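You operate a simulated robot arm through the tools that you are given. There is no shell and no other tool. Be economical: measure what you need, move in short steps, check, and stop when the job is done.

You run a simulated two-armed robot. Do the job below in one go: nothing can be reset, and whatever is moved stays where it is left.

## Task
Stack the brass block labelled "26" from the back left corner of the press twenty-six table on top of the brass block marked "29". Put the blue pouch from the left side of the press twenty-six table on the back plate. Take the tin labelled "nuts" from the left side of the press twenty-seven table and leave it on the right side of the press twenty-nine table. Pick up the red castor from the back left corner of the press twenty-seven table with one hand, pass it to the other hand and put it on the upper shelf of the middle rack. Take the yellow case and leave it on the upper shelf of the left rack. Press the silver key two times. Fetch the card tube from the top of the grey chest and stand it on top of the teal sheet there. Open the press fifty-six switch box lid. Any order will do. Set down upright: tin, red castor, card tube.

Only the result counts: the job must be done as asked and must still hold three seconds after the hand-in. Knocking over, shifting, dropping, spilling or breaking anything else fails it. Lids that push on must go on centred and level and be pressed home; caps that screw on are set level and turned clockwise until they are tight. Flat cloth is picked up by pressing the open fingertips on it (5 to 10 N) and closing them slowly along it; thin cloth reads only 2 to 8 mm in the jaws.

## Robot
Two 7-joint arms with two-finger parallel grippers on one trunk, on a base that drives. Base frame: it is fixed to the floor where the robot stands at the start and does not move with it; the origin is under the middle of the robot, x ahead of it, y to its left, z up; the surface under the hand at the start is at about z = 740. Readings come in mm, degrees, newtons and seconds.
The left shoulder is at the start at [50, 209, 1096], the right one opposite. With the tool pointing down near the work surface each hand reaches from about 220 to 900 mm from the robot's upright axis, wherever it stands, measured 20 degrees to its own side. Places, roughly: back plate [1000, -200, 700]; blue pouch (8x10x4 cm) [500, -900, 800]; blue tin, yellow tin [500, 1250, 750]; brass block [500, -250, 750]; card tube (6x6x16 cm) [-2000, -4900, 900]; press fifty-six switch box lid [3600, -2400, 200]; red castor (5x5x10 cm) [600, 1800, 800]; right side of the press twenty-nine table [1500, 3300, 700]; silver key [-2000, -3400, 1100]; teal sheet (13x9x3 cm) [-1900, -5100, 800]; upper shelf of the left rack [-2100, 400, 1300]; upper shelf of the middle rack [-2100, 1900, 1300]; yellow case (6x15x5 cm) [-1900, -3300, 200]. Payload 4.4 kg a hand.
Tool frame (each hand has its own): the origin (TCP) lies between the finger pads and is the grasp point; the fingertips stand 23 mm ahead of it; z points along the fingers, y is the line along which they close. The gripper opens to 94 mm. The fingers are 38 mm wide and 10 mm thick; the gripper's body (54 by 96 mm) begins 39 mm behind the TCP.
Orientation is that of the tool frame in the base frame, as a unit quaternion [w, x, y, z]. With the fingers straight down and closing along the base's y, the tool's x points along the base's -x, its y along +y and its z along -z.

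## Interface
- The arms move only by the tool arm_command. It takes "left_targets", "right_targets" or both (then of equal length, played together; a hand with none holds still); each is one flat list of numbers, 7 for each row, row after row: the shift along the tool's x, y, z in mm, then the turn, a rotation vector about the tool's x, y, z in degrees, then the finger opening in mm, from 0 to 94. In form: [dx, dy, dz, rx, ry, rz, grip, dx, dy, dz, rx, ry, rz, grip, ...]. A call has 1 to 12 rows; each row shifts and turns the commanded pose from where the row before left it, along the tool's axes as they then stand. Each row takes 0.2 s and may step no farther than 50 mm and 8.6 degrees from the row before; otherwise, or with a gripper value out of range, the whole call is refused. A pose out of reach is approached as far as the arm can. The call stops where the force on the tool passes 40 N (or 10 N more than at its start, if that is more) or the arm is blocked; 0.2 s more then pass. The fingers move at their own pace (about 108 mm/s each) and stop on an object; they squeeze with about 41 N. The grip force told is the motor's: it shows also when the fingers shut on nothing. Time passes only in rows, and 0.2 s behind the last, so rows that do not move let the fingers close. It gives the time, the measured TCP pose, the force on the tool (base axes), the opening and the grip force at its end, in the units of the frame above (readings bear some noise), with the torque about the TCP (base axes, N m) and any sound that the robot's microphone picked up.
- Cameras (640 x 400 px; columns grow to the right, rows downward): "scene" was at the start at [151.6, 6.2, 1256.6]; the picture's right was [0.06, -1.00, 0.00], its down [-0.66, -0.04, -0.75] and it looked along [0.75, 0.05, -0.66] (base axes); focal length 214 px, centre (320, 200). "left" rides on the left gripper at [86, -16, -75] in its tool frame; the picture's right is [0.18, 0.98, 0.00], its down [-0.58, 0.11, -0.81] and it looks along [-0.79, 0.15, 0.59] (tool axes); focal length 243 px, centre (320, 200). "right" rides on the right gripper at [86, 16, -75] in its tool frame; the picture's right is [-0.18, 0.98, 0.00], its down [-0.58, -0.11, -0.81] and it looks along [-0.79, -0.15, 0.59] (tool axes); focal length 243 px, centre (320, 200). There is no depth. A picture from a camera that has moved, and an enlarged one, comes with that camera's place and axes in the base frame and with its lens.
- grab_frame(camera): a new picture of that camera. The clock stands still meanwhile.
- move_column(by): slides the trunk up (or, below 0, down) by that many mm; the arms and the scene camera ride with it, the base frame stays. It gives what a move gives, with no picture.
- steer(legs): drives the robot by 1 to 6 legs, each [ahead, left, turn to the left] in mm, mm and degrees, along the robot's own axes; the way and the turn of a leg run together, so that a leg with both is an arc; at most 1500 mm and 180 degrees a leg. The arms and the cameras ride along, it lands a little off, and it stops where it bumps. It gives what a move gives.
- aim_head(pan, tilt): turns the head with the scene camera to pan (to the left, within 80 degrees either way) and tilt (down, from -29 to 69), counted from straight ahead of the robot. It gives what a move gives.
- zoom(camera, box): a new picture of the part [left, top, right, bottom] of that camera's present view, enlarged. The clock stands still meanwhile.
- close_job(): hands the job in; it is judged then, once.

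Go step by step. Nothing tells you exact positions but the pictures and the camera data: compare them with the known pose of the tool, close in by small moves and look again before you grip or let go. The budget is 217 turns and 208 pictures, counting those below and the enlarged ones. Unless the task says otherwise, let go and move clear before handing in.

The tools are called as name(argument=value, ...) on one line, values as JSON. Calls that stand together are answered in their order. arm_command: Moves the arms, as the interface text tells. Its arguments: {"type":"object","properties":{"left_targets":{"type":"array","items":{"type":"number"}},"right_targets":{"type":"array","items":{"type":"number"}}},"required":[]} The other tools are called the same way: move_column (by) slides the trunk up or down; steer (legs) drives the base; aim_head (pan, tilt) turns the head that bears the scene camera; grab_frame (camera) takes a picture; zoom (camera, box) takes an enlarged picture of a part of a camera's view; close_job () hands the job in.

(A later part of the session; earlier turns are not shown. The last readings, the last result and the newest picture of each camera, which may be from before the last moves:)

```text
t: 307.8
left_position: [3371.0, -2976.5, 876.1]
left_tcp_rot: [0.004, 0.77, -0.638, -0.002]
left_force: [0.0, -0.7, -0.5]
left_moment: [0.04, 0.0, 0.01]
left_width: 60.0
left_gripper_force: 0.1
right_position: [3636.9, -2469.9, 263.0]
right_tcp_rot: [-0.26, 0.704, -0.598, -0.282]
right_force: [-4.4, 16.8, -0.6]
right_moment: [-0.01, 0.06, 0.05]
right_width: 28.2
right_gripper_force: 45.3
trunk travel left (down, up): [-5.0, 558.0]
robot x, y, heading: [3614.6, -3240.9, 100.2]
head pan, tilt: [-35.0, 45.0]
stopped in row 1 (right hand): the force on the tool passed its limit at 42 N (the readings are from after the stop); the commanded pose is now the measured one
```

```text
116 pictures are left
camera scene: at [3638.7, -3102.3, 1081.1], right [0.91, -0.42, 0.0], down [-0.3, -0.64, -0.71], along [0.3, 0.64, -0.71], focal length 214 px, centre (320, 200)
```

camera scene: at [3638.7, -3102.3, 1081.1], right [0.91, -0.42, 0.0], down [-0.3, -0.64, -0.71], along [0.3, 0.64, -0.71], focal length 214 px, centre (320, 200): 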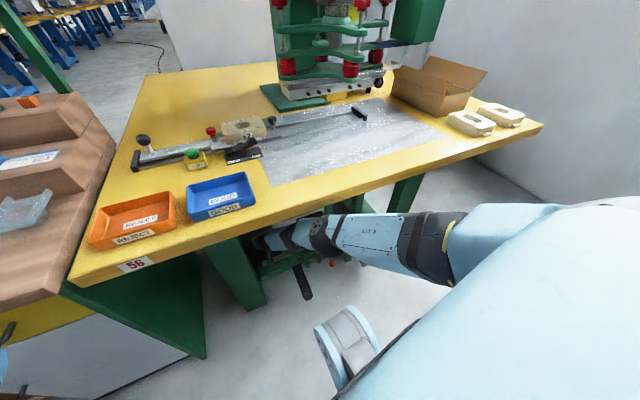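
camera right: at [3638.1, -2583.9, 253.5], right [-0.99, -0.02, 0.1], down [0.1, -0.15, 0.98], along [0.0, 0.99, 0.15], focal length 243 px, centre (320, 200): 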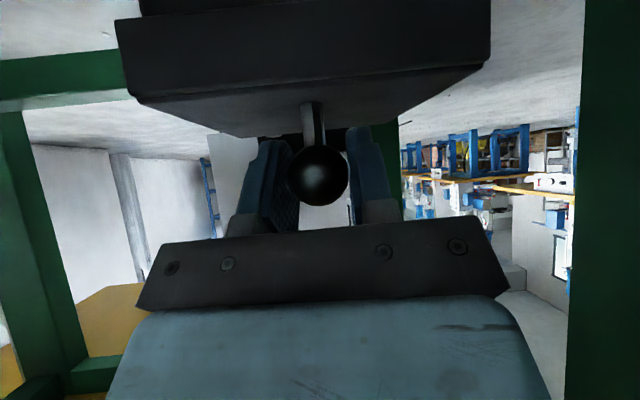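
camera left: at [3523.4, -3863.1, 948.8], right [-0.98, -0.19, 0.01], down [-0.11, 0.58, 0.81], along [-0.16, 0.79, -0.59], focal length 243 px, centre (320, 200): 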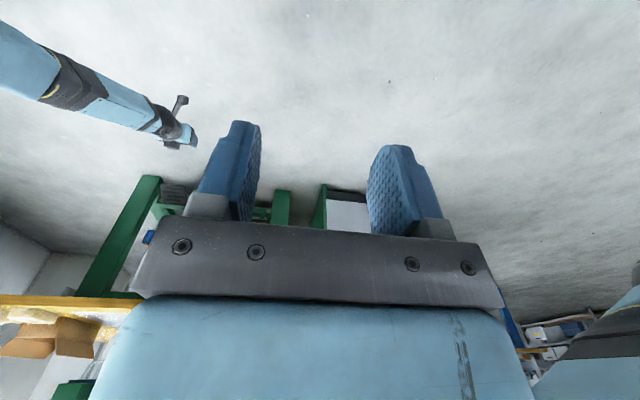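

Either the lid resists or the arm touches the table. To tell, I open the fingers and make the same upward move free of the ball.

arm_command(right_targets=[0, 0, 0, 0, 0, 0, 45, 0, 0, 0, 0, 0, 0, 60, 0, 0, 0, 0, 0, 0, 60])

arm_command(right_targets=[-5, -0.4, -2.3, 0, 0, 0, 60, -5, -0.4, -2.3, 0, 0, 0, 60, -5, -0.4, -2.3, 0, 0, 0, 60, 0, 0, 0, 0, 0, 0, 60])

grab_frame(camera="right")

```text
t: 308.6
left_position: [3370.5, -2976.2, 876.8]
left_tcp_rot: [0.004, 0.771, -0.637, -0.002]
left_force: [0.0, -0.1, 0.0]
left_moment: [0.01, 0.02, -0.02]
left_width: 60.1
left_gripper_force: 0.0
right_position: [3637.7, -2469.5, 263.3]
right_tcp_rot: [-0.259, 0.704, -0.598, -0.283]
right_force: [0.1, 0.8, 0.2]
right_moment: [0.03, 0.0, -0.03]
right_width: 60.0
right_gripper_force: 0.1
trunk travel left (down, up): [-5.0, 558.0]
robot x, y, heading: [3613.9, -3245.9, 100.2]
head pan, tilt: [-35.0, 45.0]
```

```text
t: 309.1
left_position: [3368.1, -2981.6, 875.2]
left_tcp_rot: [0.003, 0.77, -0.638, -0.003]
left_force: [0.5, -0.4, 0.5]
left_moment: [0.01, -0.05, -0.01]
left_width: 59.9
left_gripper_force: 0.0
right_position: [3625.8, -2487.6, 257.2]
right_tcp_rot: [-0.256, 0.706, -0.599, -0.278]
right_force: [10.6, 23.2, 48.0]
right_moment: [0.55, 1.24, -0.7]
right_width: 58.2
right_gripper_force: 0.1
trunk travel left (down, up): [-5.0, 558.0]
robot x, y, heading: [3615.5, -3246.2, 100.1]
head pan, tilt: [-35.0, 45.0]
stopped in row 2 (right hand): the force on the tool passed its limit at 50 N (the readings are from after the stop); the commanded pose is now the measured one
```

```text
115 pictures are left
camera right: at [3626.8, -2602.1, 249.4], right [-0.99, -0.02, 0.1], down [0.1, -0.13, 0.99], along [-0.01, 0.99, 0.13], focal length 243 px, centre (320, 200)
```

right: 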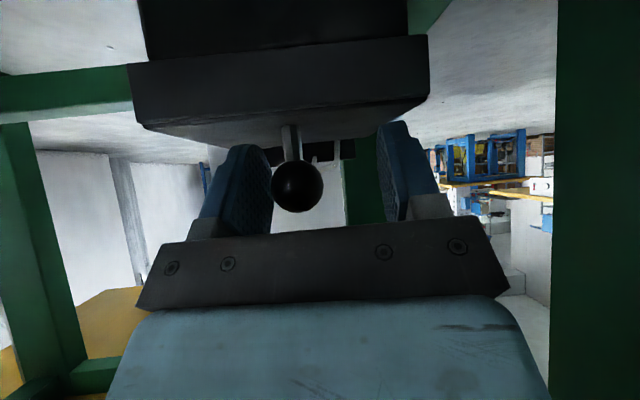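

The free arm was blocked too, so it's the elbow meeting the table, not the lid. I back out and study the lid's lip from the hand camera.

steer(legs=[[-120, 0, 0]])

zoom(camera="right", box=[180, 0, 460, 160])

```text
t: 310.3
left_position: [3389.3, -3100.5, 877.3]
left_tcp_rot: [0.004, 0.771, -0.637, -0.003]
left_force: [0.2, -0.6, -0.1]
left_moment: [-0.02, -0.01, -0.01]
left_width: 60.1
left_gripper_force: 0.1
right_position: [3645.0, -2606.4, 257.7]
right_tcp_rot: [-0.252, 0.709, -0.597, -0.278]
right_force: [0.1, -0.5, -0.6]
right_moment: [0.0, -0.02, -0.03]
right_width: 60.0
right_gripper_force: 0.0
trunk travel left (down, up): [-5.0, 558.0]
robot x, y, heading: [3635.7, -3371.3, 100.5]
head pan, tilt: [-35.0, 45.0]
```

```text
2.29 times, centred on (320, 80) of right
camera zoom: at [3647.5, -2721.5, 249.8], right [-0.99, -0.03, 0.1], down [0.11, -0.13, 0.99], along [-0.02, 0.99, 0.13], focal length 555 px, centre (320, 474)
```

zoom: 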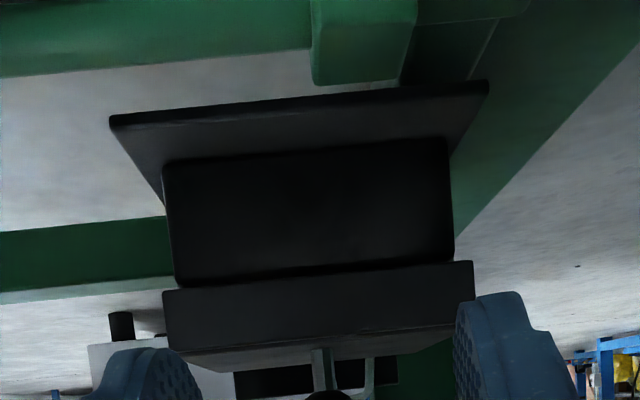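

The lid (z 203–223) overhangs the body by several millimetres, so I can pry it up from the front lip. I back out and roll the hand so the camera points right and the fingers lie flat.

steer(legs=[[-330, 0, 0]])

arm_command(right_targets=[0, 0, 0, 0, 0, -8.2, 0, 0, 0, 0, 0, 0, -8.2, 0, 0, 0, 0, 0, 0, -8.2, 0, 0, 0, 0, 0, 0, -8.2, 0, 0, 0, 0, 0, 0, -8.2, 0, 0, 0, 0, 0, 0, -8.2, 0, 0, 0, 0, 0, 0, -8.2, 0, 0, 0, 0, 0, 0, -8.2, 0, 0, 0, 0, 0, 0, -8.2, 0, 0, 0, 0, 0, 0, -8.2, 0, 0, 0, 0, 0, 0, -8, 0, 0, 0, 0, 0, 0, 0, 0])

grab_frame(camera="scene")

```text
t: 312.5
left_position: [3448.0, -3424.8, 876.2]
left_tcp_rot: [0.004, 0.772, -0.636, -0.002]
left_force: [-0.1, 0.6, 0.1]
left_moment: [-0.02, 0.02, 0.0]
left_width: 60.1
left_gripper_force: 0.0
right_position: [3704.0, -2928.9, 258.2]
right_tcp_rot: [-0.251, 0.71, -0.596, -0.279]
right_force: [-0.5, -0.3, -0.5]
right_moment: [-0.03, 0.01, 0.03]
right_width: 59.8
right_gripper_force: 0.1
trunk travel left (down, up): [-5.0, 558.0]
robot x, y, heading: [3697.5, -3688.2, 100.3]
head pan, tilt: [-35.0, 45.0]
```

```text
t: 315.1
left_position: [3449.5, -3423.4, 876.5]
left_tcp_rot: [0.003, 0.772, -0.636, -0.002]
left_force: [-0.2, -0.1, -0.1]
left_moment: [-0.01, 0.02, -0.01]
left_width: 59.7
left_gripper_force: 0.0
right_position: [3703.4, -2927.4, 258.3]
right_tcp_rot: [-0.376, 0.923, 0.081, -0.019]
right_force: [0.4, -0.4, 0.6]
right_moment: [-0.04, 0.02, 0.01]
right_width: 0.2
right_gripper_force: 41.1
trunk travel left (down, up): [-5.0, 558.0]
robot x, y, heading: [3696.5, -3691.7, 100.6]
head pan, tilt: [-35.0, 45.0]
```

```text
113 pictures are left
camera scene: at [3717.5, -3548.5, 1081.2], right [0.91, -0.41, 0.0], down [-0.29, -0.64, -0.71], along [0.29, 0.64, -0.71], focal length 214 px, centre (320, 200)
```

scene: 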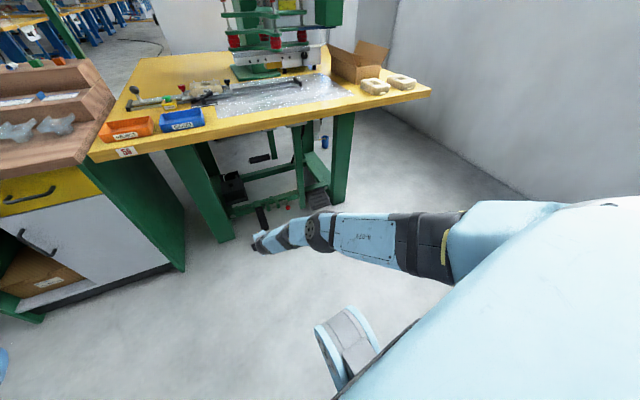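

The roll worked. I drive in again with the closed fingers passing above the rail and right of the knob, then will drop them in front of the lip.

steer(legs=[[405, -45, 0]])

grab_frame(camera="right")

grab_frame(camera="scene")

```text
t: 317.7
left_position: [3417.9, -3012.2, 876.3]
left_tcp_rot: [0.005, 0.772, -0.636, -0.002]
left_force: [0.0, 0.4, 0.2]
left_moment: [0.01, 0.0, -0.04]
left_width: 59.9
left_gripper_force: 0.0
right_position: [3673.1, -2516.7, 258.1]
right_tcp_rot: [-0.375, 0.923, 0.081, -0.02]
right_force: [1.6, -0.2, -0.4]
right_moment: [-0.01, 0.0, -0.01]
right_width: 0.0
right_gripper_force: 41.1
trunk travel left (down, up): [-5.0, 558.0]
robot x, y, heading: [3662.7, -3278.1, 100.7]
head pan, tilt: [-35.0, 45.0]
```

```text
112 pictures are left
camera right: at [3767.3, -2565.5, 301.0], right [-0.05, -0.72, -0.69], down [-0.51, -0.57, 0.64], along [-0.86, 0.38, -0.34], focal length 243 px, centre (320, 200)
```

right: 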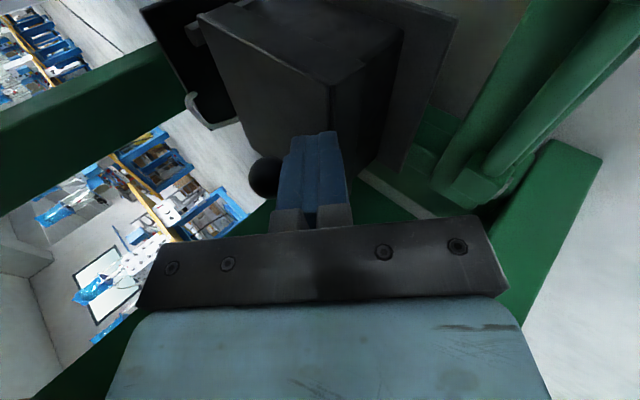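

```text
111 pictures are left
camera scene: at [3686.4, -3136.3, 1081.2], right [0.91, -0.41, 0.0], down [-0.29, -0.64, -0.71], along [0.29, 0.64, -0.71], focal length 214 px, centre (320, 200)
```

scene: 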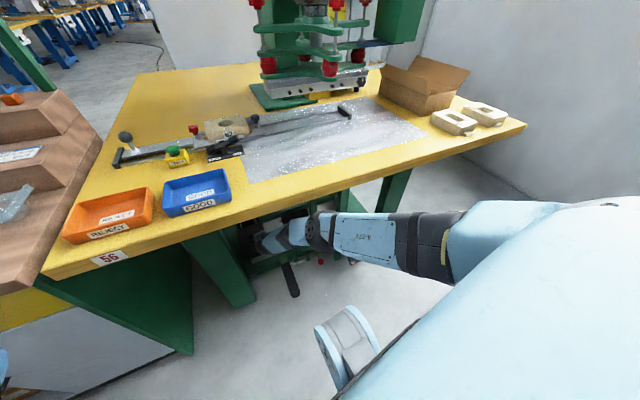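

The hand camera now gives a side view of box, knob and fingers. I enlarge it.

zoom(camera="right", box=[140, 0, 460, 230])

```text
1.74 times, centred on (300, 115) of right
camera zoom: at [3767.3, -2565.5, 301.0], right [-0.05, -0.72, -0.69], down [-0.51, -0.57, 0.64], along [-0.86, 0.38, -0.34], focal length 422 px, centre (355, 348)
```

zoom: 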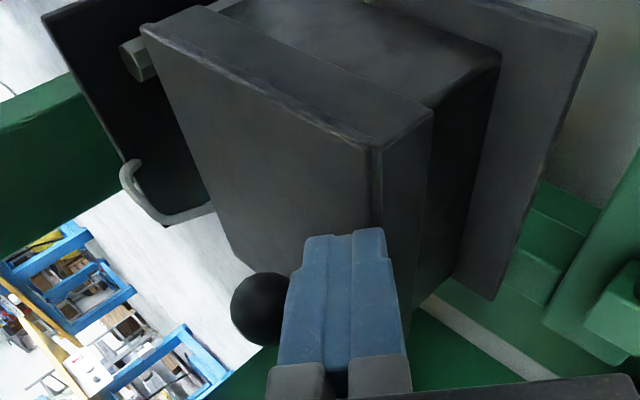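

I see the lid as a cap on the body with its hinge by the back panel. I now lower the fingers in front of the lip.

arm_command(right_targets=[-4.2, 33.3, 3.1, 0, 0, 0, 0, -4.2, 33.3, 3.1, 0, 0, 0, 0, 0, 0, 0, 0, 0, 0, 0])

grab_frame(camera="right")

```text
t: 318.5
left_position: [3417.9, -3012.7, 875.4]
left_tcp_rot: [0.004, 0.771, -0.636, -0.001]
left_force: [-0.7, 0.0, -1.0]
left_moment: [-0.01, 0.03, 0.02]
left_width: 60.0
left_gripper_force: 0.1
right_position: [3676.4, -2562.7, 207.6]
right_tcp_rot: [-0.375, 0.923, 0.081, -0.02]
right_force: [-0.5, -0.3, 0.0]
right_moment: [0.0, -0.01, -0.01]
right_width: 0.0
right_gripper_force: 41.1
right hand out of reach, approached as far as the arm can: row 2
trunk travel left (down, up): [-5.0, 558.0]
robot x, y, heading: [3665.4, -3276.9, 100.5]
head pan, tilt: [-35.0, 45.0]
```

```text
109 pictures are left
camera right: at [3770.3, -2610.6, 251.7], right [-0.05, -0.72, -0.69], down [-0.51, -0.57, 0.64], along [-0.86, 0.38, -0.34], focal length 243 px, centre (320, 200)
```

right: 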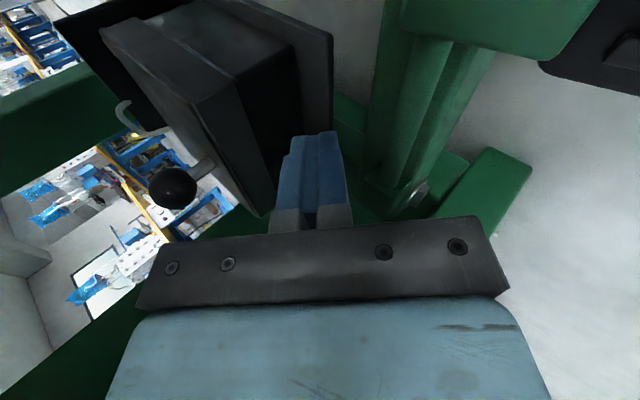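

The fingertips are just below the lip's level, about 50 mm in front. I drive forward 44 mm.

steer(legs=[[44, -8, 0]])

zoom(camera="right", box=[140, 0, 400, 230])

```text
t: 319.4
left_position: [3416.8, -2969.1, 877.2]
left_tcp_rot: [0.004, 0.771, -0.636, -0.002]
left_force: [-0.3, 0.6, -0.2]
left_moment: [-0.01, 0.03, 0.01]
left_width: 59.9
left_gripper_force: 0.0
right_position: [3675.9, -2518.3, 208.0]
right_tcp_rot: [-0.376, 0.923, 0.081, -0.019]
right_force: [0.2, -0.2, 0.8]
right_moment: [0.0, -0.01, 0.01]
right_width: 0.1
right_gripper_force: 40.4
trunk travel left (down, up): [-5.0, 558.0]
robot x, y, heading: [3667.4, -3234.8, 100.7]
head pan, tilt: [-35.0, 45.0]
```

```text
1.74 times, centred on (270, 115) of right
camera zoom: at [3770.0, -2565.9, 252.0], right [-0.05, -0.72, -0.69], down [-0.51, -0.57, 0.64], along [-0.86, 0.38, -0.34], focal length 422 px, centre (407, 348)
```

zoom: 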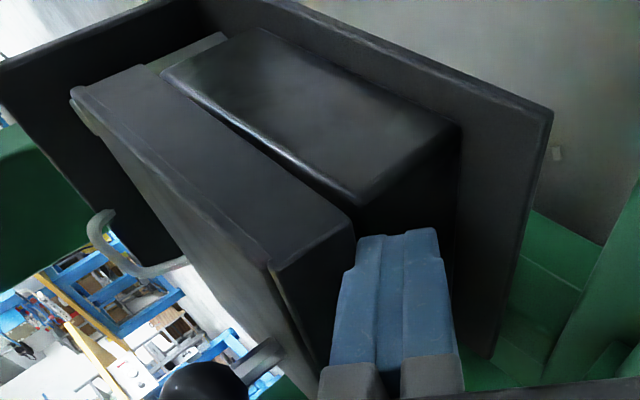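

The tip is right under the lip. I nudge forward 9 mm.

steer(legs=[[9, 0, 0]])

zoom(camera="right", box=[180, 40, 360, 200])

```text
t: 320.2
left_position: [3417.9, -2961.7, 877.3]
left_tcp_rot: [0.004, 0.77, -0.638, -0.002]
left_force: [0.5, -0.1, -1.2]
left_moment: [-0.01, -0.01, 0.0]
left_width: 60.2
left_gripper_force: 0.0
right_position: [3674.0, -2516.0, 204.2]
right_tcp_rot: [-0.372, 0.925, 0.081, -0.02]
right_force: [0.6, 0.0, 0.0]
right_moment: [0.0, 0.02, 0.0]
right_width: 0.0
right_gripper_force: 40.9
trunk travel left (down, up): [-5.0, 558.0]
robot x, y, heading: [3663.6, -3228.0, 100.6]
head pan, tilt: [-35.0, 45.0]
stopped in leg 1: the force on the tool passed its limit at 69 N (the readings are from after the stop); the commanded pose is now the measured one
```

```text
2.50 times, centred on (270, 120) of right
camera zoom: at [3769.0, -2564.5, 248.1], right [-0.05, -0.73, -0.68], down [-0.51, -0.57, 0.64], along [-0.86, 0.38, -0.34], focal length 606 px, centre (445, 400)
```

zoom: 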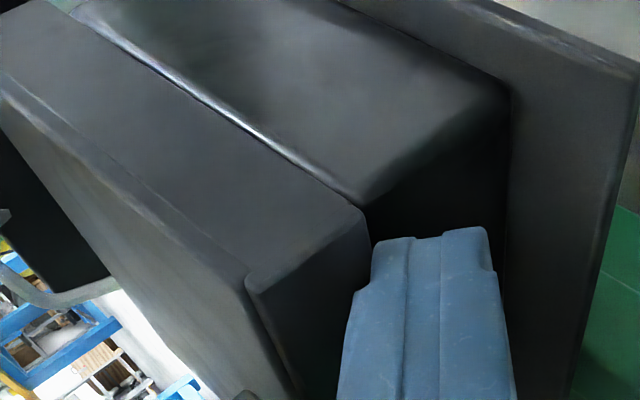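

The fingertips touch the body just under the lip. I lift in small steps with slight forward pressure.

arm_command(right_targets=[0.2, -2.4, -1.6, 0, 0, 0, 0, 0.2, -2.4, -1.6, 0, 0, 0, 0, 0.2, -2.4, -1.6, 0, 0, 0, 0, 0.2, -2.4, -1.6, 0, 0, 0, 0, 0.2, -2.4, -1.6, 0, 0, 0, 0, 0, 0, 0, 0, 0, 0, 0])

zoom(camera="right", box=[140, 0, 400, 230])

```text
t: 321.6
left_position: [3416.1, -2963.0, 873.7]
left_tcp_rot: [0.003, 0.771, -0.637, -0.002]
left_force: [0.7, 0.2, -0.1]
left_moment: [0.05, -0.03, -0.02]
left_width: 59.8
left_gripper_force: 0.1
right_position: [3672.9, -2520.5, 212.4]
right_tcp_rot: [-0.369, 0.926, 0.081, -0.019]
right_force: [0.0, 0.5, -0.5]
right_moment: [0.0, -0.02, 0.03]
right_width: 0.0
right_gripper_force: 40.7
trunk travel left (down, up): [-5.0, 558.0]
robot x, y, heading: [3663.1, -3226.0, 100.6]
head pan, tilt: [-35.0, 45.0]
```

```text
1.74 times, centred on (270, 115) of right
camera zoom: at [3767.8, -2568.6, 256.9], right [-0.05, -0.73, -0.68], down [-0.51, -0.57, 0.65], along [-0.86, 0.38, -0.35], focal length 422 px, centre (407, 348)
```

zoom: 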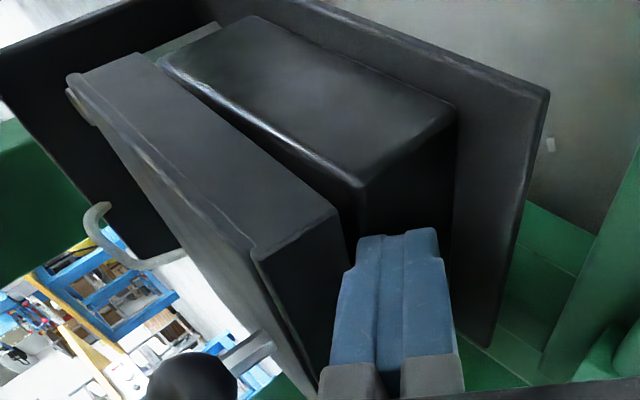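

The lid is rising. I keep lifting.

arm_command(right_targets=[0.3, -4.4, -2.4, 0, 0, 0, 0, 0.3, -4.4, -2.4, 0, 0, 0, 0, 0.3, -4.4, -2.4, 0, 0, 0, 0, 0.3, -4.4, -2.4, 0, 0, 0, 0, 0.3, -4.4, -2.4, 0, 0, 0, 0, 0, 0, 0, 0, 0, 0, 0])

zoom(camera="right", box=[140, 0, 400, 230])

```text
t: 323.2
left_position: [3416.8, -2967.7, 879.0]
left_tcp_rot: [0.005, 0.771, -0.637, -0.003]
left_force: [0.5, -1.2, 0.7]
left_moment: [0.0, -0.01, 0.02]
left_width: 59.9
left_gripper_force: 0.0
right_position: [3663.4, -2594.4, 183.6]
right_tcp_rot: [-0.322, 0.942, 0.092, -0.026]
right_force: [0.6, -0.3, 0.4]
right_moment: [0.01, -0.02, 0.0]
right_width: 0.1
right_gripper_force: 41.0
trunk travel left (down, up): [-5.0, 558.0]
robot x, y, heading: [3661.9, -3233.3, 100.7]
head pan, tilt: [-35.0, 45.0]
stopped in row 6 (right hand): the arm was blocked; the commanded pose is now the measured one
```

```text
1.74 times, centred on (270, 115) of right
camera zoom: at [3757.9, -2634.2, 232.2], right [-0.03, -0.8, -0.6], down [-0.5, -0.51, 0.7], along [-0.87, 0.32, -0.39], focal length 422 px, centre (407, 348)
```

zoom: 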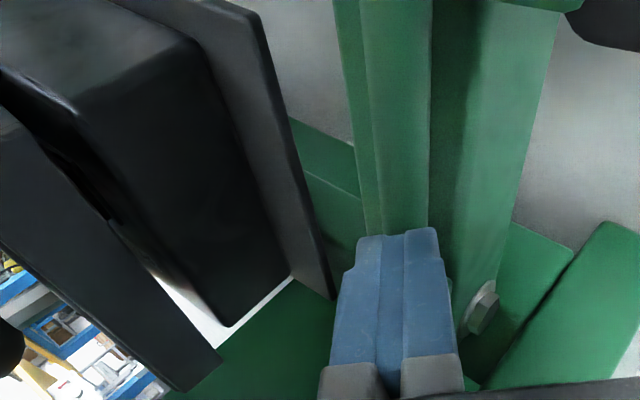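

The elbow met the table again, but the lid seems to have stayed ajar. I back off slightly and check.

steer(legs=[[-100, 0, 0]])

grab_frame(camera="right")

```text
t: 324.4
left_position: [3433.4, -3066.6, 875.7]
left_tcp_rot: [0.004, 0.772, -0.636, -0.003]
left_force: [0.1, 0.5, -0.6]
left_moment: [0.01, 0.0, 0.02]
left_width: 60.1
left_gripper_force: 0.1
right_position: [3682.4, -2688.1, 181.8]
right_tcp_rot: [-0.324, 0.941, 0.091, -0.025]
right_force: [-0.6, 0.0, 0.5]
right_moment: [-0.01, 0.02, 0.03]
right_width: 0.0
right_gripper_force: 41.2
trunk travel left (down, up): [-5.0, 558.0]
robot x, y, heading: [3679.9, -3333.2, 100.4]
head pan, tilt: [-35.0, 45.0]
```

```text
104 pictures are left
camera right: at [3777.4, -2730.1, 231.4], right [-0.03, -0.79, -0.61], down [-0.5, -0.51, 0.7], along [-0.86, 0.32, -0.38], focal length 243 px, centre (320, 200)
```

right: 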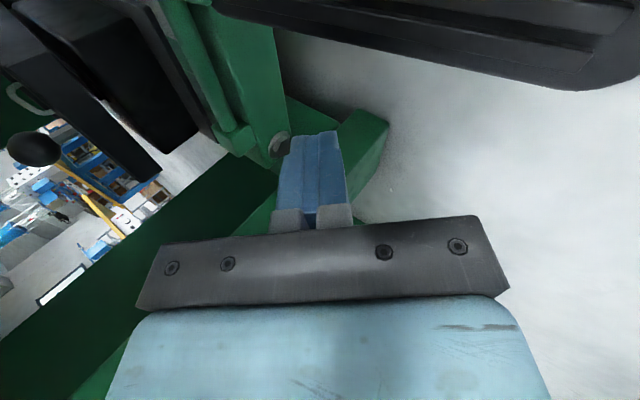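

zoom(camera="right", box=[0, 0, 220, 200])

```text
2.00 times, centred on (110, 100) of right
camera zoom: at [3777.4, -2730.1, 231.4], right [-0.03, -0.79, -0.61], down [-0.5, -0.51, 0.7], along [-0.86, 0.32, -0.38], focal length 485 px, centre (740, 400)
```

zoom: 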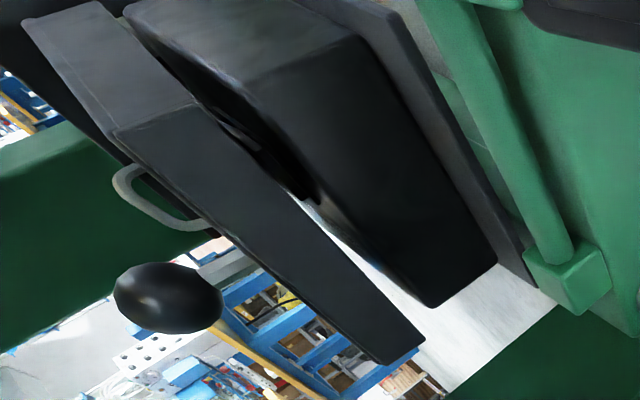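

The lid holds itself where it is left, slightly ajar, so I can raise it in stages. I back out, straighten the arm again, re-enter under the lip, and then lift with the trunk column, which keeps the elbow clear.

steer(legs=[[-200, 0, 0]])

arm_command(right_targets=[0.5, -23.4, -30, 0, 0, 0, 0, 0.5, -23.4, -30, 0, 0, 0, 0, 2, -30, 23, 0, 0, 0, 0, 2, -30, 23, 0, 0, 0, 0, 2, -30, 23, 0, 0, 0, 0, 0, 0, 0, 6, 0, 0, 0, 0, 0, 0, 0, 0, 0, 0])

zoom(camera="scene", box=[150, 100, 480, 300])

```text
t: 325.9
left_position: [3469.3, -3261.7, 875.7]
left_tcp_rot: [0.003, 0.772, -0.636, -0.002]
left_force: [0.3, 0.1, 0.0]
left_moment: [-0.01, 0.01, 0.01]
left_width: 60.2
left_gripper_force: 0.0
right_position: [3717.6, -2884.0, 183.4]
right_tcp_rot: [-0.324, 0.941, 0.092, -0.025]
right_force: [-1.0, -0.6, 0.5]
right_moment: [0.03, -0.01, 0.01]
right_width: 0.0
right_gripper_force: 41.0
trunk travel left (down, up): [-5.0, 558.0]
robot x, y, heading: [3716.7, -3526.3, 100.4]
head pan, tilt: [-35.0, 45.0]
```

```text
t: 327.6
left_position: [3469.9, -3262.4, 875.1]
left_tcp_rot: [0.004, 0.772, -0.636, -0.002]
left_force: [0.0, 0.2, -0.5]
left_moment: [0.02, 0.0, 0.01]
left_width: 60.1
left_gripper_force: 0.1
right_position: [3700.9, -2775.8, 278.6]
right_tcp_rot: [-0.373, 0.923, 0.091, -0.029]
right_force: [-0.5, 0.3, -0.7]
right_moment: [0.05, 0.02, -0.01]
right_width: 0.0
right_gripper_force: 40.8
right hand out of reach, approached as far as the arm can: row 5
trunk travel left (down, up): [-5.0, 558.0]
robot x, y, heading: [3718.9, -3525.9, 100.8]
head pan, tilt: [-35.0, 45.0]
```

```text
1.94 times, centred on (315, 200) of scene
camera zoom: at [3738.8, -3385.8, 1081.2], right [0.91, -0.41, 0.0], down [-0.29, -0.64, -0.71], along [0.29, 0.64, -0.71], focal length 416 px, centre (330, 200)
```

zoom: 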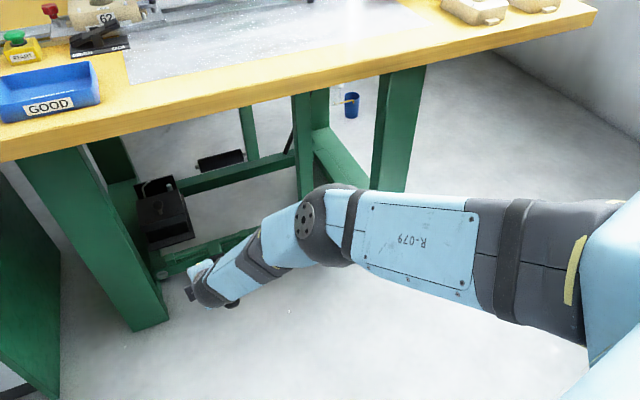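

arm_command(right_targets=[-0.2, 5.8, 22.1, 0, 0, 0, 0, 0, 0, 0, 0, 0, 0, 0])

steer(legs=[[247, -21, 0]])

arm_command(right_targets=[-4.2, 31, 3.1, 0, 0, 0, 0, -4.2, 31, 3.1, 0, 0, 0, 0, 0, 0, 0, 0, 0, 0, 0])

grab_frame(camera="right")

```text
t: 328.1
left_position: [3469.0, -3263.1, 876.2]
left_tcp_rot: [0.004, 0.772, -0.636, -0.002]
left_force: [-0.1, 0.0, 1.0]
left_moment: [-0.01, 0.0, 0.01]
left_width: 60.4
left_gripper_force: 0.1
right_position: [3698.2, -2771.1, 267.9]
right_tcp_rot: [-0.372, 0.923, 0.091, -0.03]
right_force: [0.0, 0.6, 0.5]
right_moment: [0.05, 0.01, 0.02]
right_width: 0.1
right_gripper_force: 40.9
right hand out of reach, approached as far as the arm can: row 1
trunk travel left (down, up): [-5.0, 558.0]
robot x, y, heading: [3715.4, -3527.3, 100.8]
head pan, tilt: [-35.0, 45.0]
```

```text
t: 330.0
left_position: [3444.9, -3011.7, 876.6]
left_tcp_rot: [0.004, 0.772, -0.636, -0.002]
left_force: [0.2, -0.1, 0.0]
left_moment: [-0.01, 0.0, 0.02]
left_width: 59.8
left_gripper_force: 0.1
right_position: [3675.5, -2521.7, 267.7]
right_tcp_rot: [-0.373, 0.923, 0.091, -0.03]
right_force: [-0.4, 0.4, 0.8]
right_moment: [0.02, 0.01, 0.03]
right_width: 0.2
right_gripper_force: 40.7
trunk travel left (down, up): [-5.0, 558.0]
robot x, y, heading: [3691.7, -3277.4, 100.6]
head pan, tilt: [-35.0, 45.0]
```

```text
t: 330.8
left_position: [3444.4, -3011.1, 876.9]
left_tcp_rot: [0.004, 0.772, -0.636, -0.002]
left_force: [0.1, 0.6, 0.0]
left_moment: [-0.01, 0.0, 0.0]
left_width: 60.0
left_gripper_force: 0.0
right_position: [3674.6, -2563.2, 220.8]
right_tcp_rot: [-0.372, 0.923, 0.091, -0.029]
right_force: [-0.9, -0.3, 0.0]
right_moment: [0.02, -0.03, -0.01]
right_width: 0.2
right_gripper_force: 41.4
trunk travel left (down, up): [-5.0, 558.0]
robot x, y, heading: [3691.0, -3278.5, 100.4]
head pan, tilt: [-35.0, 45.0]
```

```text
101 pictures are left
camera right: at [3770.9, -2608.6, 264.0], right [-0.04, -0.73, -0.68], down [-0.49, -0.58, 0.65], along [-0.87, 0.36, -0.33], focal length 243 px, centre (320, 200)
```

right: 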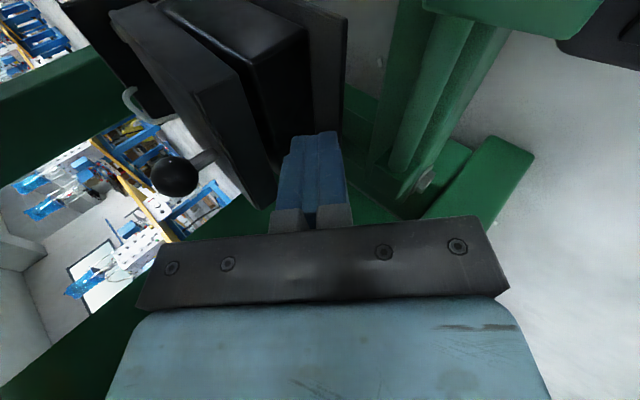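

arm_command(right_targets=[0, 4, 4, 0, 0, 0, 0, 0, 0, 0, 0, 0, 0, 0])

steer(legs=[[44, -8, 0]])

zoom(camera="right", box=[140, 0, 400, 230])

```text
t: 331.4
left_position: [3444.0, -3010.9, 876.3]
left_tcp_rot: [0.004, 0.771, -0.637, -0.002]
left_force: [0.3, 0.1, 0.1]
left_moment: [-0.01, 0.02, 0.0]
left_width: 60.3
left_gripper_force: 0.2
right_position: [3676.7, -2563.4, 215.6]
right_tcp_rot: [-0.373, 0.923, 0.09, -0.03]
right_force: [0.2, 0.8, 0.2]
right_moment: [0.02, -0.03, 0.01]
right_width: 0.0
right_gripper_force: 41.6
trunk travel left (down, up): [-5.0, 558.0]
robot x, y, heading: [3691.7, -3279.1, 100.7]
head pan, tilt: [-35.0, 45.0]
```

```text
t: 332.3
left_position: [3446.0, -2967.5, 875.2]
left_tcp_rot: [0.003, 0.772, -0.636, -0.002]
left_force: [0.0, 0.1, -0.2]
left_moment: [0.07, -0.03, 0.01]
left_width: 59.8
left_gripper_force: 0.1
right_position: [3676.3, -2520.3, 215.9]
right_tcp_rot: [-0.373, 0.923, 0.09, -0.029]
right_force: [-0.1, 0.3, -0.2]
right_moment: [0.01, 0.02, 0.01]
right_width: 0.0
right_gripper_force: 41.2
trunk travel left (down, up): [-5.0, 558.0]
robot x, y, heading: [3694.4, -3234.1, 100.7]
head pan, tilt: [-35.0, 45.0]
```

```text
1.74 times, centred on (270, 115) of right
camera zoom: at [3772.5, -2566.0, 258.8], right [-0.04, -0.73, -0.68], down [-0.49, -0.58, 0.65], along [-0.87, 0.36, -0.33], focal length 422 px, centre (407, 348)
```

zoom: 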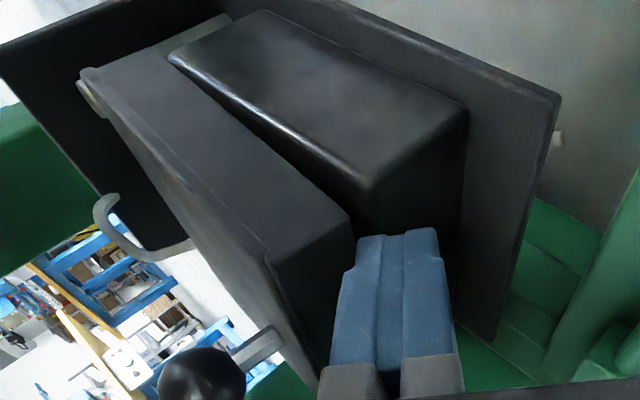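

Again just under the lip. Now I raise the trunk 20 mm.

steer(legs=[[4, 0, 0]])

move_column(by=20)

zoom(camera="right", box=[140, 0, 400, 230])

```text
t: 333.0
left_position: [3443.4, -2963.5, 874.9]
left_tcp_rot: [0.005, 0.771, -0.637, -0.002]
left_force: [-0.1, -0.1, 0.1]
left_moment: [-0.03, 0.02, -0.01]
left_width: 59.9
left_gripper_force: 0.1
right_position: [3676.3, -2518.8, 213.6]
right_tcp_rot: [-0.372, 0.923, 0.09, -0.031]
right_force: [5.2, -17.1, -3.4]
right_moment: [-0.14, 0.01, -0.32]
right_width: 0.0
right_gripper_force: 41.0
trunk travel left (down, up): [-5.0, 558.0]
robot x, y, heading: [3692.2, -3225.8, 100.6]
head pan, tilt: [-35.0, 45.0]
```

```text
t: 333.7
left_position: [3443.3, -2964.4, 896.7]
left_tcp_rot: [0.004, 0.771, -0.637, -0.002]
left_force: [-0.4, -0.6, -0.4]
left_moment: [-0.01, 0.01, 0.04]
left_width: 60.0
left_gripper_force: 0.1
right_position: [3676.3, -2517.7, 234.5]
right_tcp_rot: [-0.373, 0.923, 0.09, -0.031]
right_force: [0.1, -4.4, -0.8]
right_moment: [-0.02, -0.01, -0.07]
right_width: 0.1
right_gripper_force: 40.7
trunk travel left (down, up): [-25.0, 538.0]
robot x, y, heading: [3690.5, -3229.8, 100.8]
head pan, tilt: [-35.0, 45.0]
```

```text
1.74 times, centred on (270, 115) of right
camera zoom: at [3771.9, -2564.1, 277.3], right [-0.04, -0.73, -0.68], down [-0.49, -0.58, 0.65], along [-0.87, 0.36, -0.33], focal length 422 px, centre (407, 348)
```

zoom: 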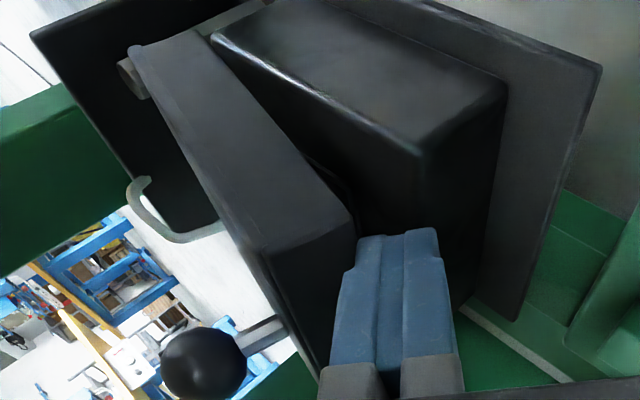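

It works: the lid is swinging up. I continue with forward nudges and column lifts.

steer(legs=[[9, 0, 0]])

move_column(by=25)

zoom(camera="right", box=[140, 0, 400, 230])

```text
t: 334.4
left_position: [3440.9, -2955.3, 896.3]
left_tcp_rot: [0.004, 0.771, -0.636, -0.002]
left_force: [-0.1, -0.1, -0.8]
left_moment: [-0.02, 0.02, 0.0]
left_width: 60.1
left_gripper_force: 0.1
right_position: [3673.3, -2510.9, 235.7]
right_tcp_rot: [-0.371, 0.924, 0.09, -0.031]
right_force: [2.8, -31.9, 4.6]
right_moment: [0.29, -0.06, -0.57]
right_width: 0.3
right_gripper_force: 41.5
trunk travel left (down, up): [-25.0, 538.0]
robot x, y, heading: [3689.1, -3220.2, 100.6]
head pan, tilt: [-35.0, 45.0]
```

```text
t: 335.1
left_position: [3441.3, -2956.6, 920.4]
left_tcp_rot: [0.003, 0.772, -0.636, -0.001]
left_force: [0.7, -0.1, -0.6]
left_moment: [0.01, 0.02, -0.01]
left_width: 60.0
left_gripper_force: 0.0
right_position: [3674.0, -2510.4, 258.4]
right_tcp_rot: [-0.371, 0.924, 0.09, -0.031]
right_force: [-0.1, -0.2, -0.8]
right_moment: [0.03, -0.03, 0.05]
right_width: 0.2
right_gripper_force: 40.8
trunk travel left (down, up): [-50.0, 513.0]
robot x, y, heading: [3685.4, -3223.3, 100.6]
head pan, tilt: [-35.0, 45.0]
```

```text
1.74 times, centred on (270, 115) of right
camera zoom: at [3769.3, -2556.2, 301.8], right [-0.04, -0.73, -0.68], down [-0.49, -0.58, 0.65], along [-0.87, 0.36, -0.33], focal length 422 px, centre (407, 348)
```

zoom: 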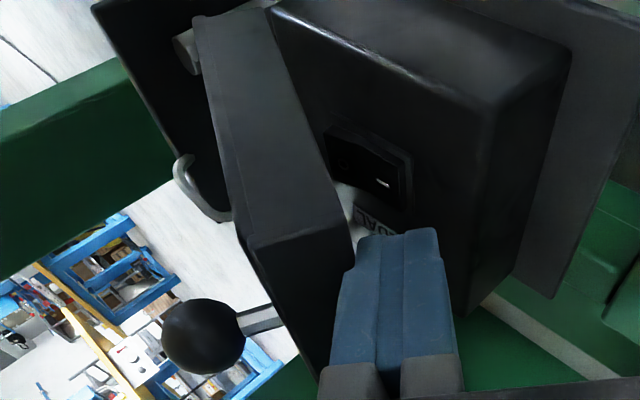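

The lid is about a third open and the switch shows inside. For the last part I need a shallower arm: I retreat 70 mm, lower the trunk, and stretch the arm forward and up.

steer(legs=[[-75, 0, 0]])

move_column(by=-52)

arm_command(right_targets=[0, -39, 1, 0, 0, 0, 0, 0, -39, 1, 0, 0, 0, 0, 0, 0, 0, 0, 0, 0, 0])

grab_frame(camera="right")

```text
t: 336.2
left_position: [3455.6, -3030.1, 920.9]
left_tcp_rot: [0.004, 0.772, -0.636, -0.002]
left_force: [0.4, 0.1, -0.4]
left_moment: [0.01, 0.03, -0.04]
left_width: 60.0
left_gripper_force: 0.0
right_position: [3687.9, -2584.4, 258.4]
right_tcp_rot: [-0.371, 0.924, 0.09, -0.031]
right_force: [-0.4, -0.9, 0.0]
right_moment: [-0.03, -0.01, 0.02]
right_width: 0.0
right_gripper_force: 41.4
trunk travel left (down, up): [-50.0, 513.0]
robot x, y, heading: [3707.4, -3295.1, 100.6]
head pan, tilt: [-35.0, 45.0]
```

```text
t: 337.1
left_position: [3455.8, -3030.2, 871.6]
left_tcp_rot: [0.004, 0.772, -0.636, -0.001]
left_force: [-0.3, 0.4, 0.1]
left_moment: [-0.01, 0.01, -0.01]
left_width: 60.0
left_gripper_force: 0.1
right_position: [3686.1, -2585.7, 209.5]
right_tcp_rot: [-0.371, 0.924, 0.089, -0.031]
right_force: [0.0, 0.2, -0.2]
right_moment: [0.01, 0.01, 0.03]
right_width: 0.0
right_gripper_force: 40.9
trunk travel left (down, up): [0.0, 563.0]
robot x, y, heading: [3707.7, -3294.7, 100.8]
head pan, tilt: [-35.0, 45.0]
```

```text
t: 337.9
left_position: [3455.6, -3029.9, 870.7]
left_tcp_rot: [0.004, 0.772, -0.636, -0.002]
left_force: [-0.3, -0.7, -0.1]
left_moment: [-0.02, 0.01, -0.02]
left_width: 60.2
left_gripper_force: 0.0
right_position: [3675.0, -2535.7, 261.0]
right_tcp_rot: [-0.372, 0.923, 0.09, -0.031]
right_force: [0.1, -0.4, 0.2]
right_moment: [0.01, -0.03, -0.02]
right_width: 0.0
right_gripper_force: 40.9
right hand out of reach, approached as far as the arm can: row 2
trunk travel left (down, up): [0.0, 563.0]
robot x, y, heading: [3701.0, -3294.8, 100.7]
head pan, tilt: [-35.0, 45.0]
```

```text
97 pictures are left
camera right: at [3771.9, -2581.8, 303.1], right [-0.04, -0.73, -0.68], down [-0.49, -0.58, 0.65], along [-0.87, 0.36, -0.33], focal length 243 px, centre (320, 200)
```

right: 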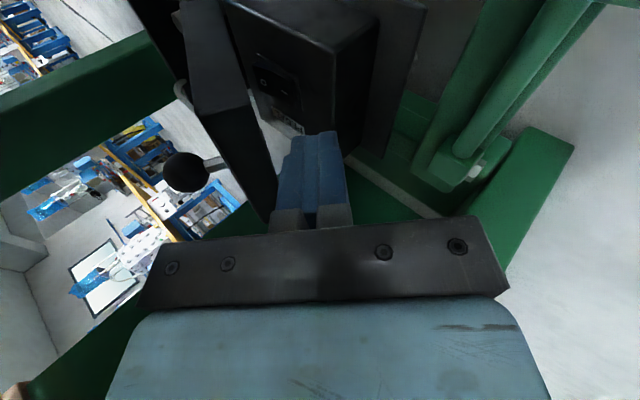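

The lid holds, with the fingers level with the opening. I drive forward 55 mm to push it up.

steer(legs=[[55, -10, 0]])

grab_frame(camera="right")

```text
t: 338.8
left_position: [3456.5, -2991.8, 871.2]
left_tcp_rot: [0.004, 0.77, -0.638, -0.002]
left_force: [0.8, 0.5, 0.9]
left_moment: [-0.06, -0.01, -0.01]
left_width: 59.9
left_gripper_force: 0.0
right_position: [3673.4, -2506.9, 252.6]
right_tcp_rot: [-0.365, 0.926, 0.089, -0.032]
right_force: [0.6, -4.1, 0.2]
right_moment: [-0.01, 0.02, -0.06]
right_width: 0.0
right_gripper_force: 41.1
trunk travel left (down, up): [0.0, 563.0]
robot x, y, heading: [3703.0, -3254.4, 100.3]
head pan, tilt: [-35.0, 45.0]
stopped in leg 1: the force on the tool passed its limit at 129 N (the readings are from after the stop); the commanded pose is now the measured one
```

```text
96 pictures are left
camera right: at [3771.4, -2551.8, 296.3], right [-0.04, -0.74, -0.67], down [-0.49, -0.57, 0.66], along [-0.87, 0.35, -0.34], focal length 243 px, centre (320, 200)
```

right: 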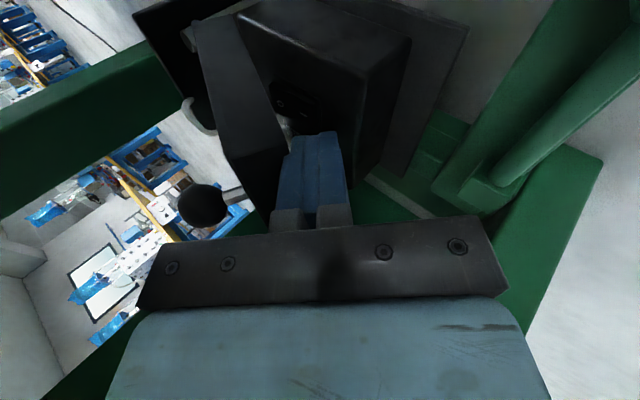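

zoom(camera="right", box=[140, 0, 400, 230])

```text
1.74 times, centred on (270, 115) of right
camera zoom: at [3771.4, -2551.8, 296.3], right [-0.04, -0.74, -0.67], down [-0.49, -0.57, 0.66], along [-0.87, 0.35, -0.34], focal length 422 px, centre (407, 348)
```

zoom: 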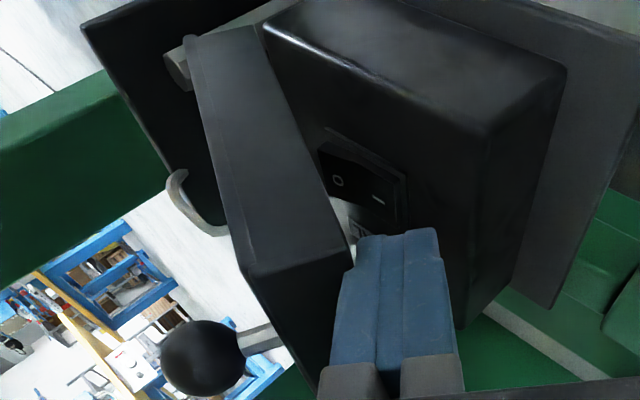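

The fingertips are just at the lid's lower edge. I lift with the column again.

move_column(by=22)

steer(legs=[[14, -2, 0]])

zoom(camera="right", box=[140, 0, 400, 230])

```text
t: 339.5
left_position: [3456.3, -2991.6, 891.3]
left_tcp_rot: [0.004, 0.772, -0.636, -0.001]
left_force: [-0.9, 0.8, 0.2]
left_moment: [-0.01, -0.02, -0.01]
left_width: 60.1
left_gripper_force: 0.1
right_position: [3674.2, -2507.1, 276.0]
right_tcp_rot: [-0.365, 0.926, 0.09, -0.033]
right_force: [-0.4, -4.5, 0.4]
right_moment: [0.0, 0.04, -0.05]
right_width: 0.1
right_gripper_force: 41.2
trunk travel left (down, up): [-22.0, 541.0]
robot x, y, heading: [3701.7, -3253.6, 100.4]
head pan, tilt: [-35.0, 45.0]
```

```text
t: 340.4
left_position: [3456.1, -2980.1, 892.8]
left_tcp_rot: [0.005, 0.77, -0.638, -0.001]
left_force: [0.0, -0.1, -0.7]
left_moment: [0.0, 0.02, 0.03]
left_width: 60.2
left_gripper_force: 0.0
right_position: [3673.0, -2498.7, 274.3]
right_tcp_rot: [-0.363, 0.927, 0.088, -0.033]
right_force: [0.3, -0.9, 0.1]
right_moment: [-0.01, -0.02, -0.02]
right_width: 0.0
right_gripper_force: 41.1
trunk travel left (down, up): [-22.0, 541.0]
robot x, y, heading: [3700.8, -3248.2, 100.4]
head pan, tilt: [-35.0, 45.0]
stopped in leg 1: the force on the tool passed its limit at 74 N (the readings are from after the stop); the commanded pose is now the measured one
```

```text
1.74 times, centred on (270, 115) of right
camera zoom: at [3770.0, -2542.9, 316.6], right [-0.04, -0.74, -0.67], down [-0.49, -0.57, 0.66], along [-0.87, 0.35, -0.34], focal length 422 px, centre (407, 348)
```

zoom: 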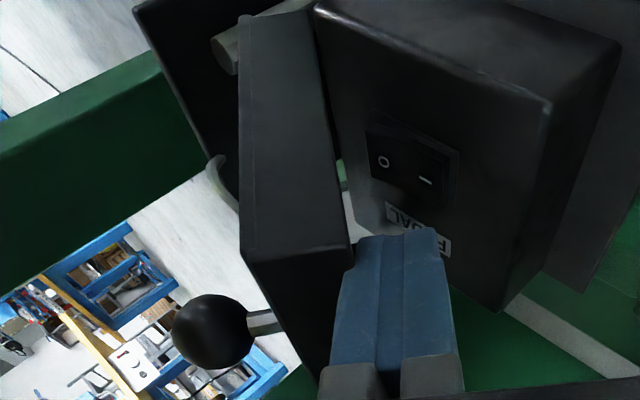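

About 45° open. I go on: column up, then forward.

move_column(by=16)

steer(legs=[[16, -3, 0]])

zoom(camera="right", box=[140, 0, 400, 230])

```text
t: 341.0
left_position: [3455.5, -2978.8, 908.5]
left_tcp_rot: [0.004, 0.771, -0.637, -0.002]
left_force: [0.2, -0.1, 0.8]
left_moment: [-0.01, 0.01, 0.01]
left_width: 60.1
left_gripper_force: 0.0
right_position: [3671.6, -2498.2, 290.3]
right_tcp_rot: [-0.362, 0.927, 0.089, -0.033]
right_force: [-1.7, -4.0, -0.6]
right_moment: [-0.02, -0.01, -0.04]
right_width: 0.0
right_gripper_force: 41.0
trunk travel left (down, up): [-38.0, 525.0]
robot x, y, heading: [3699.4, -3243.0, 100.5]
head pan, tilt: [-35.0, 45.0]
```

```text
t: 341.9
left_position: [3457.5, -2970.4, 909.2]
left_tcp_rot: [0.004, 0.769, -0.639, -0.002]
left_force: [-0.1, -0.1, 0.2]
left_moment: [0.01, 0.01, 0.0]
left_width: 60.4
left_gripper_force: 0.0
right_position: [3669.6, -2496.6, 285.7]
right_tcp_rot: [-0.36, 0.928, 0.091, -0.035]
right_force: [0.6, -0.3, -0.3]
right_moment: [-0.03, 0.01, 0.02]
right_width: 0.3
right_gripper_force: 40.3
trunk travel left (down, up): [-38.0, 525.0]
robot x, y, heading: [3702.3, -3239.4, 100.3]
head pan, tilt: [-35.0, 45.0]
stopped in leg 1: the robot was blocked; the commanded pose is now the measured one
```

```text
1.74 times, centred on (270, 115) of right
camera zoom: at [3766.6, -2540.6, 328.6], right [-0.04, -0.75, -0.66], down [-0.48, -0.57, 0.67], along [-0.88, 0.35, -0.34], focal length 422 px, centre (407, 348)
```

zoom: 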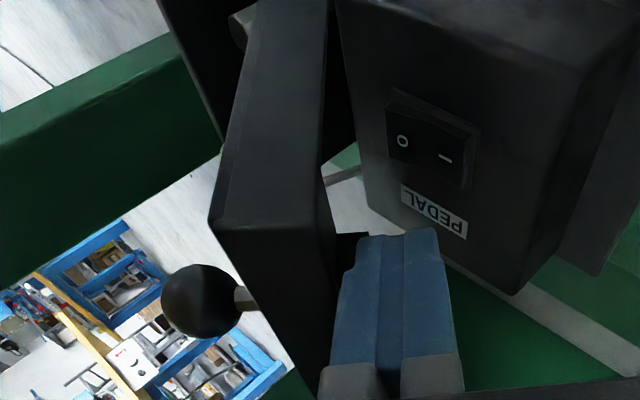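

Roughly 60° open. I retreat, lower the column, and go in deeper underneath to push nearer the hinge.

steer(legs=[[-40, 7, 0]])

move_column(by=-38)

grab_frame(camera="right")

zoom(camera="scene", box=[180, 150, 480, 300])

```text
t: 342.7
left_position: [3457.7, -3008.3, 907.7]
left_tcp_rot: [0.004, 0.77, -0.638, -0.001]
left_force: [-0.1, -0.3, 0.0]
left_moment: [-0.02, 0.0, -0.01]
left_width: 60.0
left_gripper_force: 0.1
right_position: [3672.5, -2534.8, 283.8]
right_tcp_rot: [-0.359, 0.928, 0.09, -0.033]
right_force: [-0.2, 0.4, -0.6]
right_moment: [0.01, -0.01, 0.02]
right_width: 0.0
right_gripper_force: 41.2
trunk travel left (down, up): [-38.0, 525.0]
robot x, y, heading: [3698.8, -3271.9, 100.5]
head pan, tilt: [-35.0, 45.0]
```

```text
t: 343.6
left_position: [3457.6, -3008.2, 870.1]
left_tcp_rot: [0.005, 0.77, -0.638, -0.001]
left_force: [-0.5, 0.2, -0.1]
left_moment: [0.0, 0.02, 0.0]
left_width: 60.0
left_gripper_force: 0.1
right_position: [3670.9, -2534.2, 245.7]
right_tcp_rot: [-0.358, 0.929, 0.091, -0.034]
right_force: [-1.0, 0.7, -0.8]
right_moment: [0.03, -0.03, 0.0]
right_width: 0.1
right_gripper_force: 40.9
trunk travel left (down, up): [0.0, 563.0]
robot x, y, heading: [3702.3, -3272.4, 100.0]
head pan, tilt: [-35.0, 45.0]
```

```text
92 pictures are left
camera right: at [3768.0, -2578.5, 289.4], right [-0.04, -0.75, -0.66], down [-0.48, -0.56, 0.67], along [-0.87, 0.35, -0.34], focal length 243 px, centre (320, 200)
```

right: 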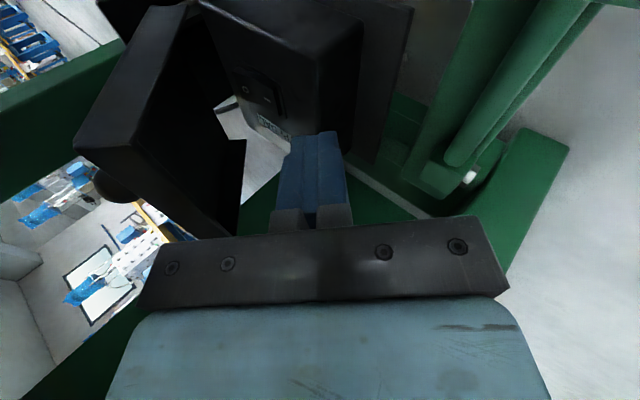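

```text
2.13 times, centred on (330, 225) of scene
camera zoom: at [3725.1, -3132.7, 1076.3], right [0.91, -0.42, 0.0], down [-0.3, -0.64, -0.71], along [0.29, 0.64, -0.71], focal length 458 px, centre (299, 147)
```

zoom: 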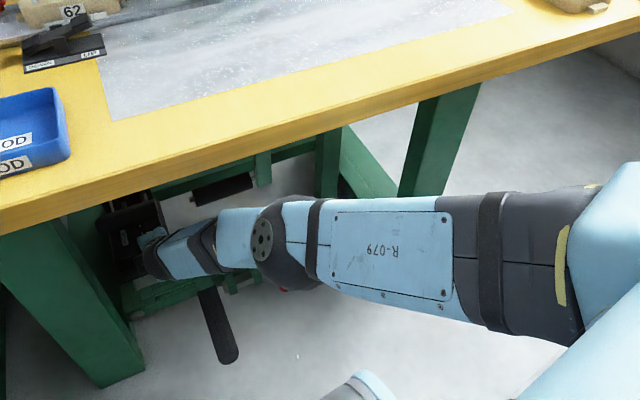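

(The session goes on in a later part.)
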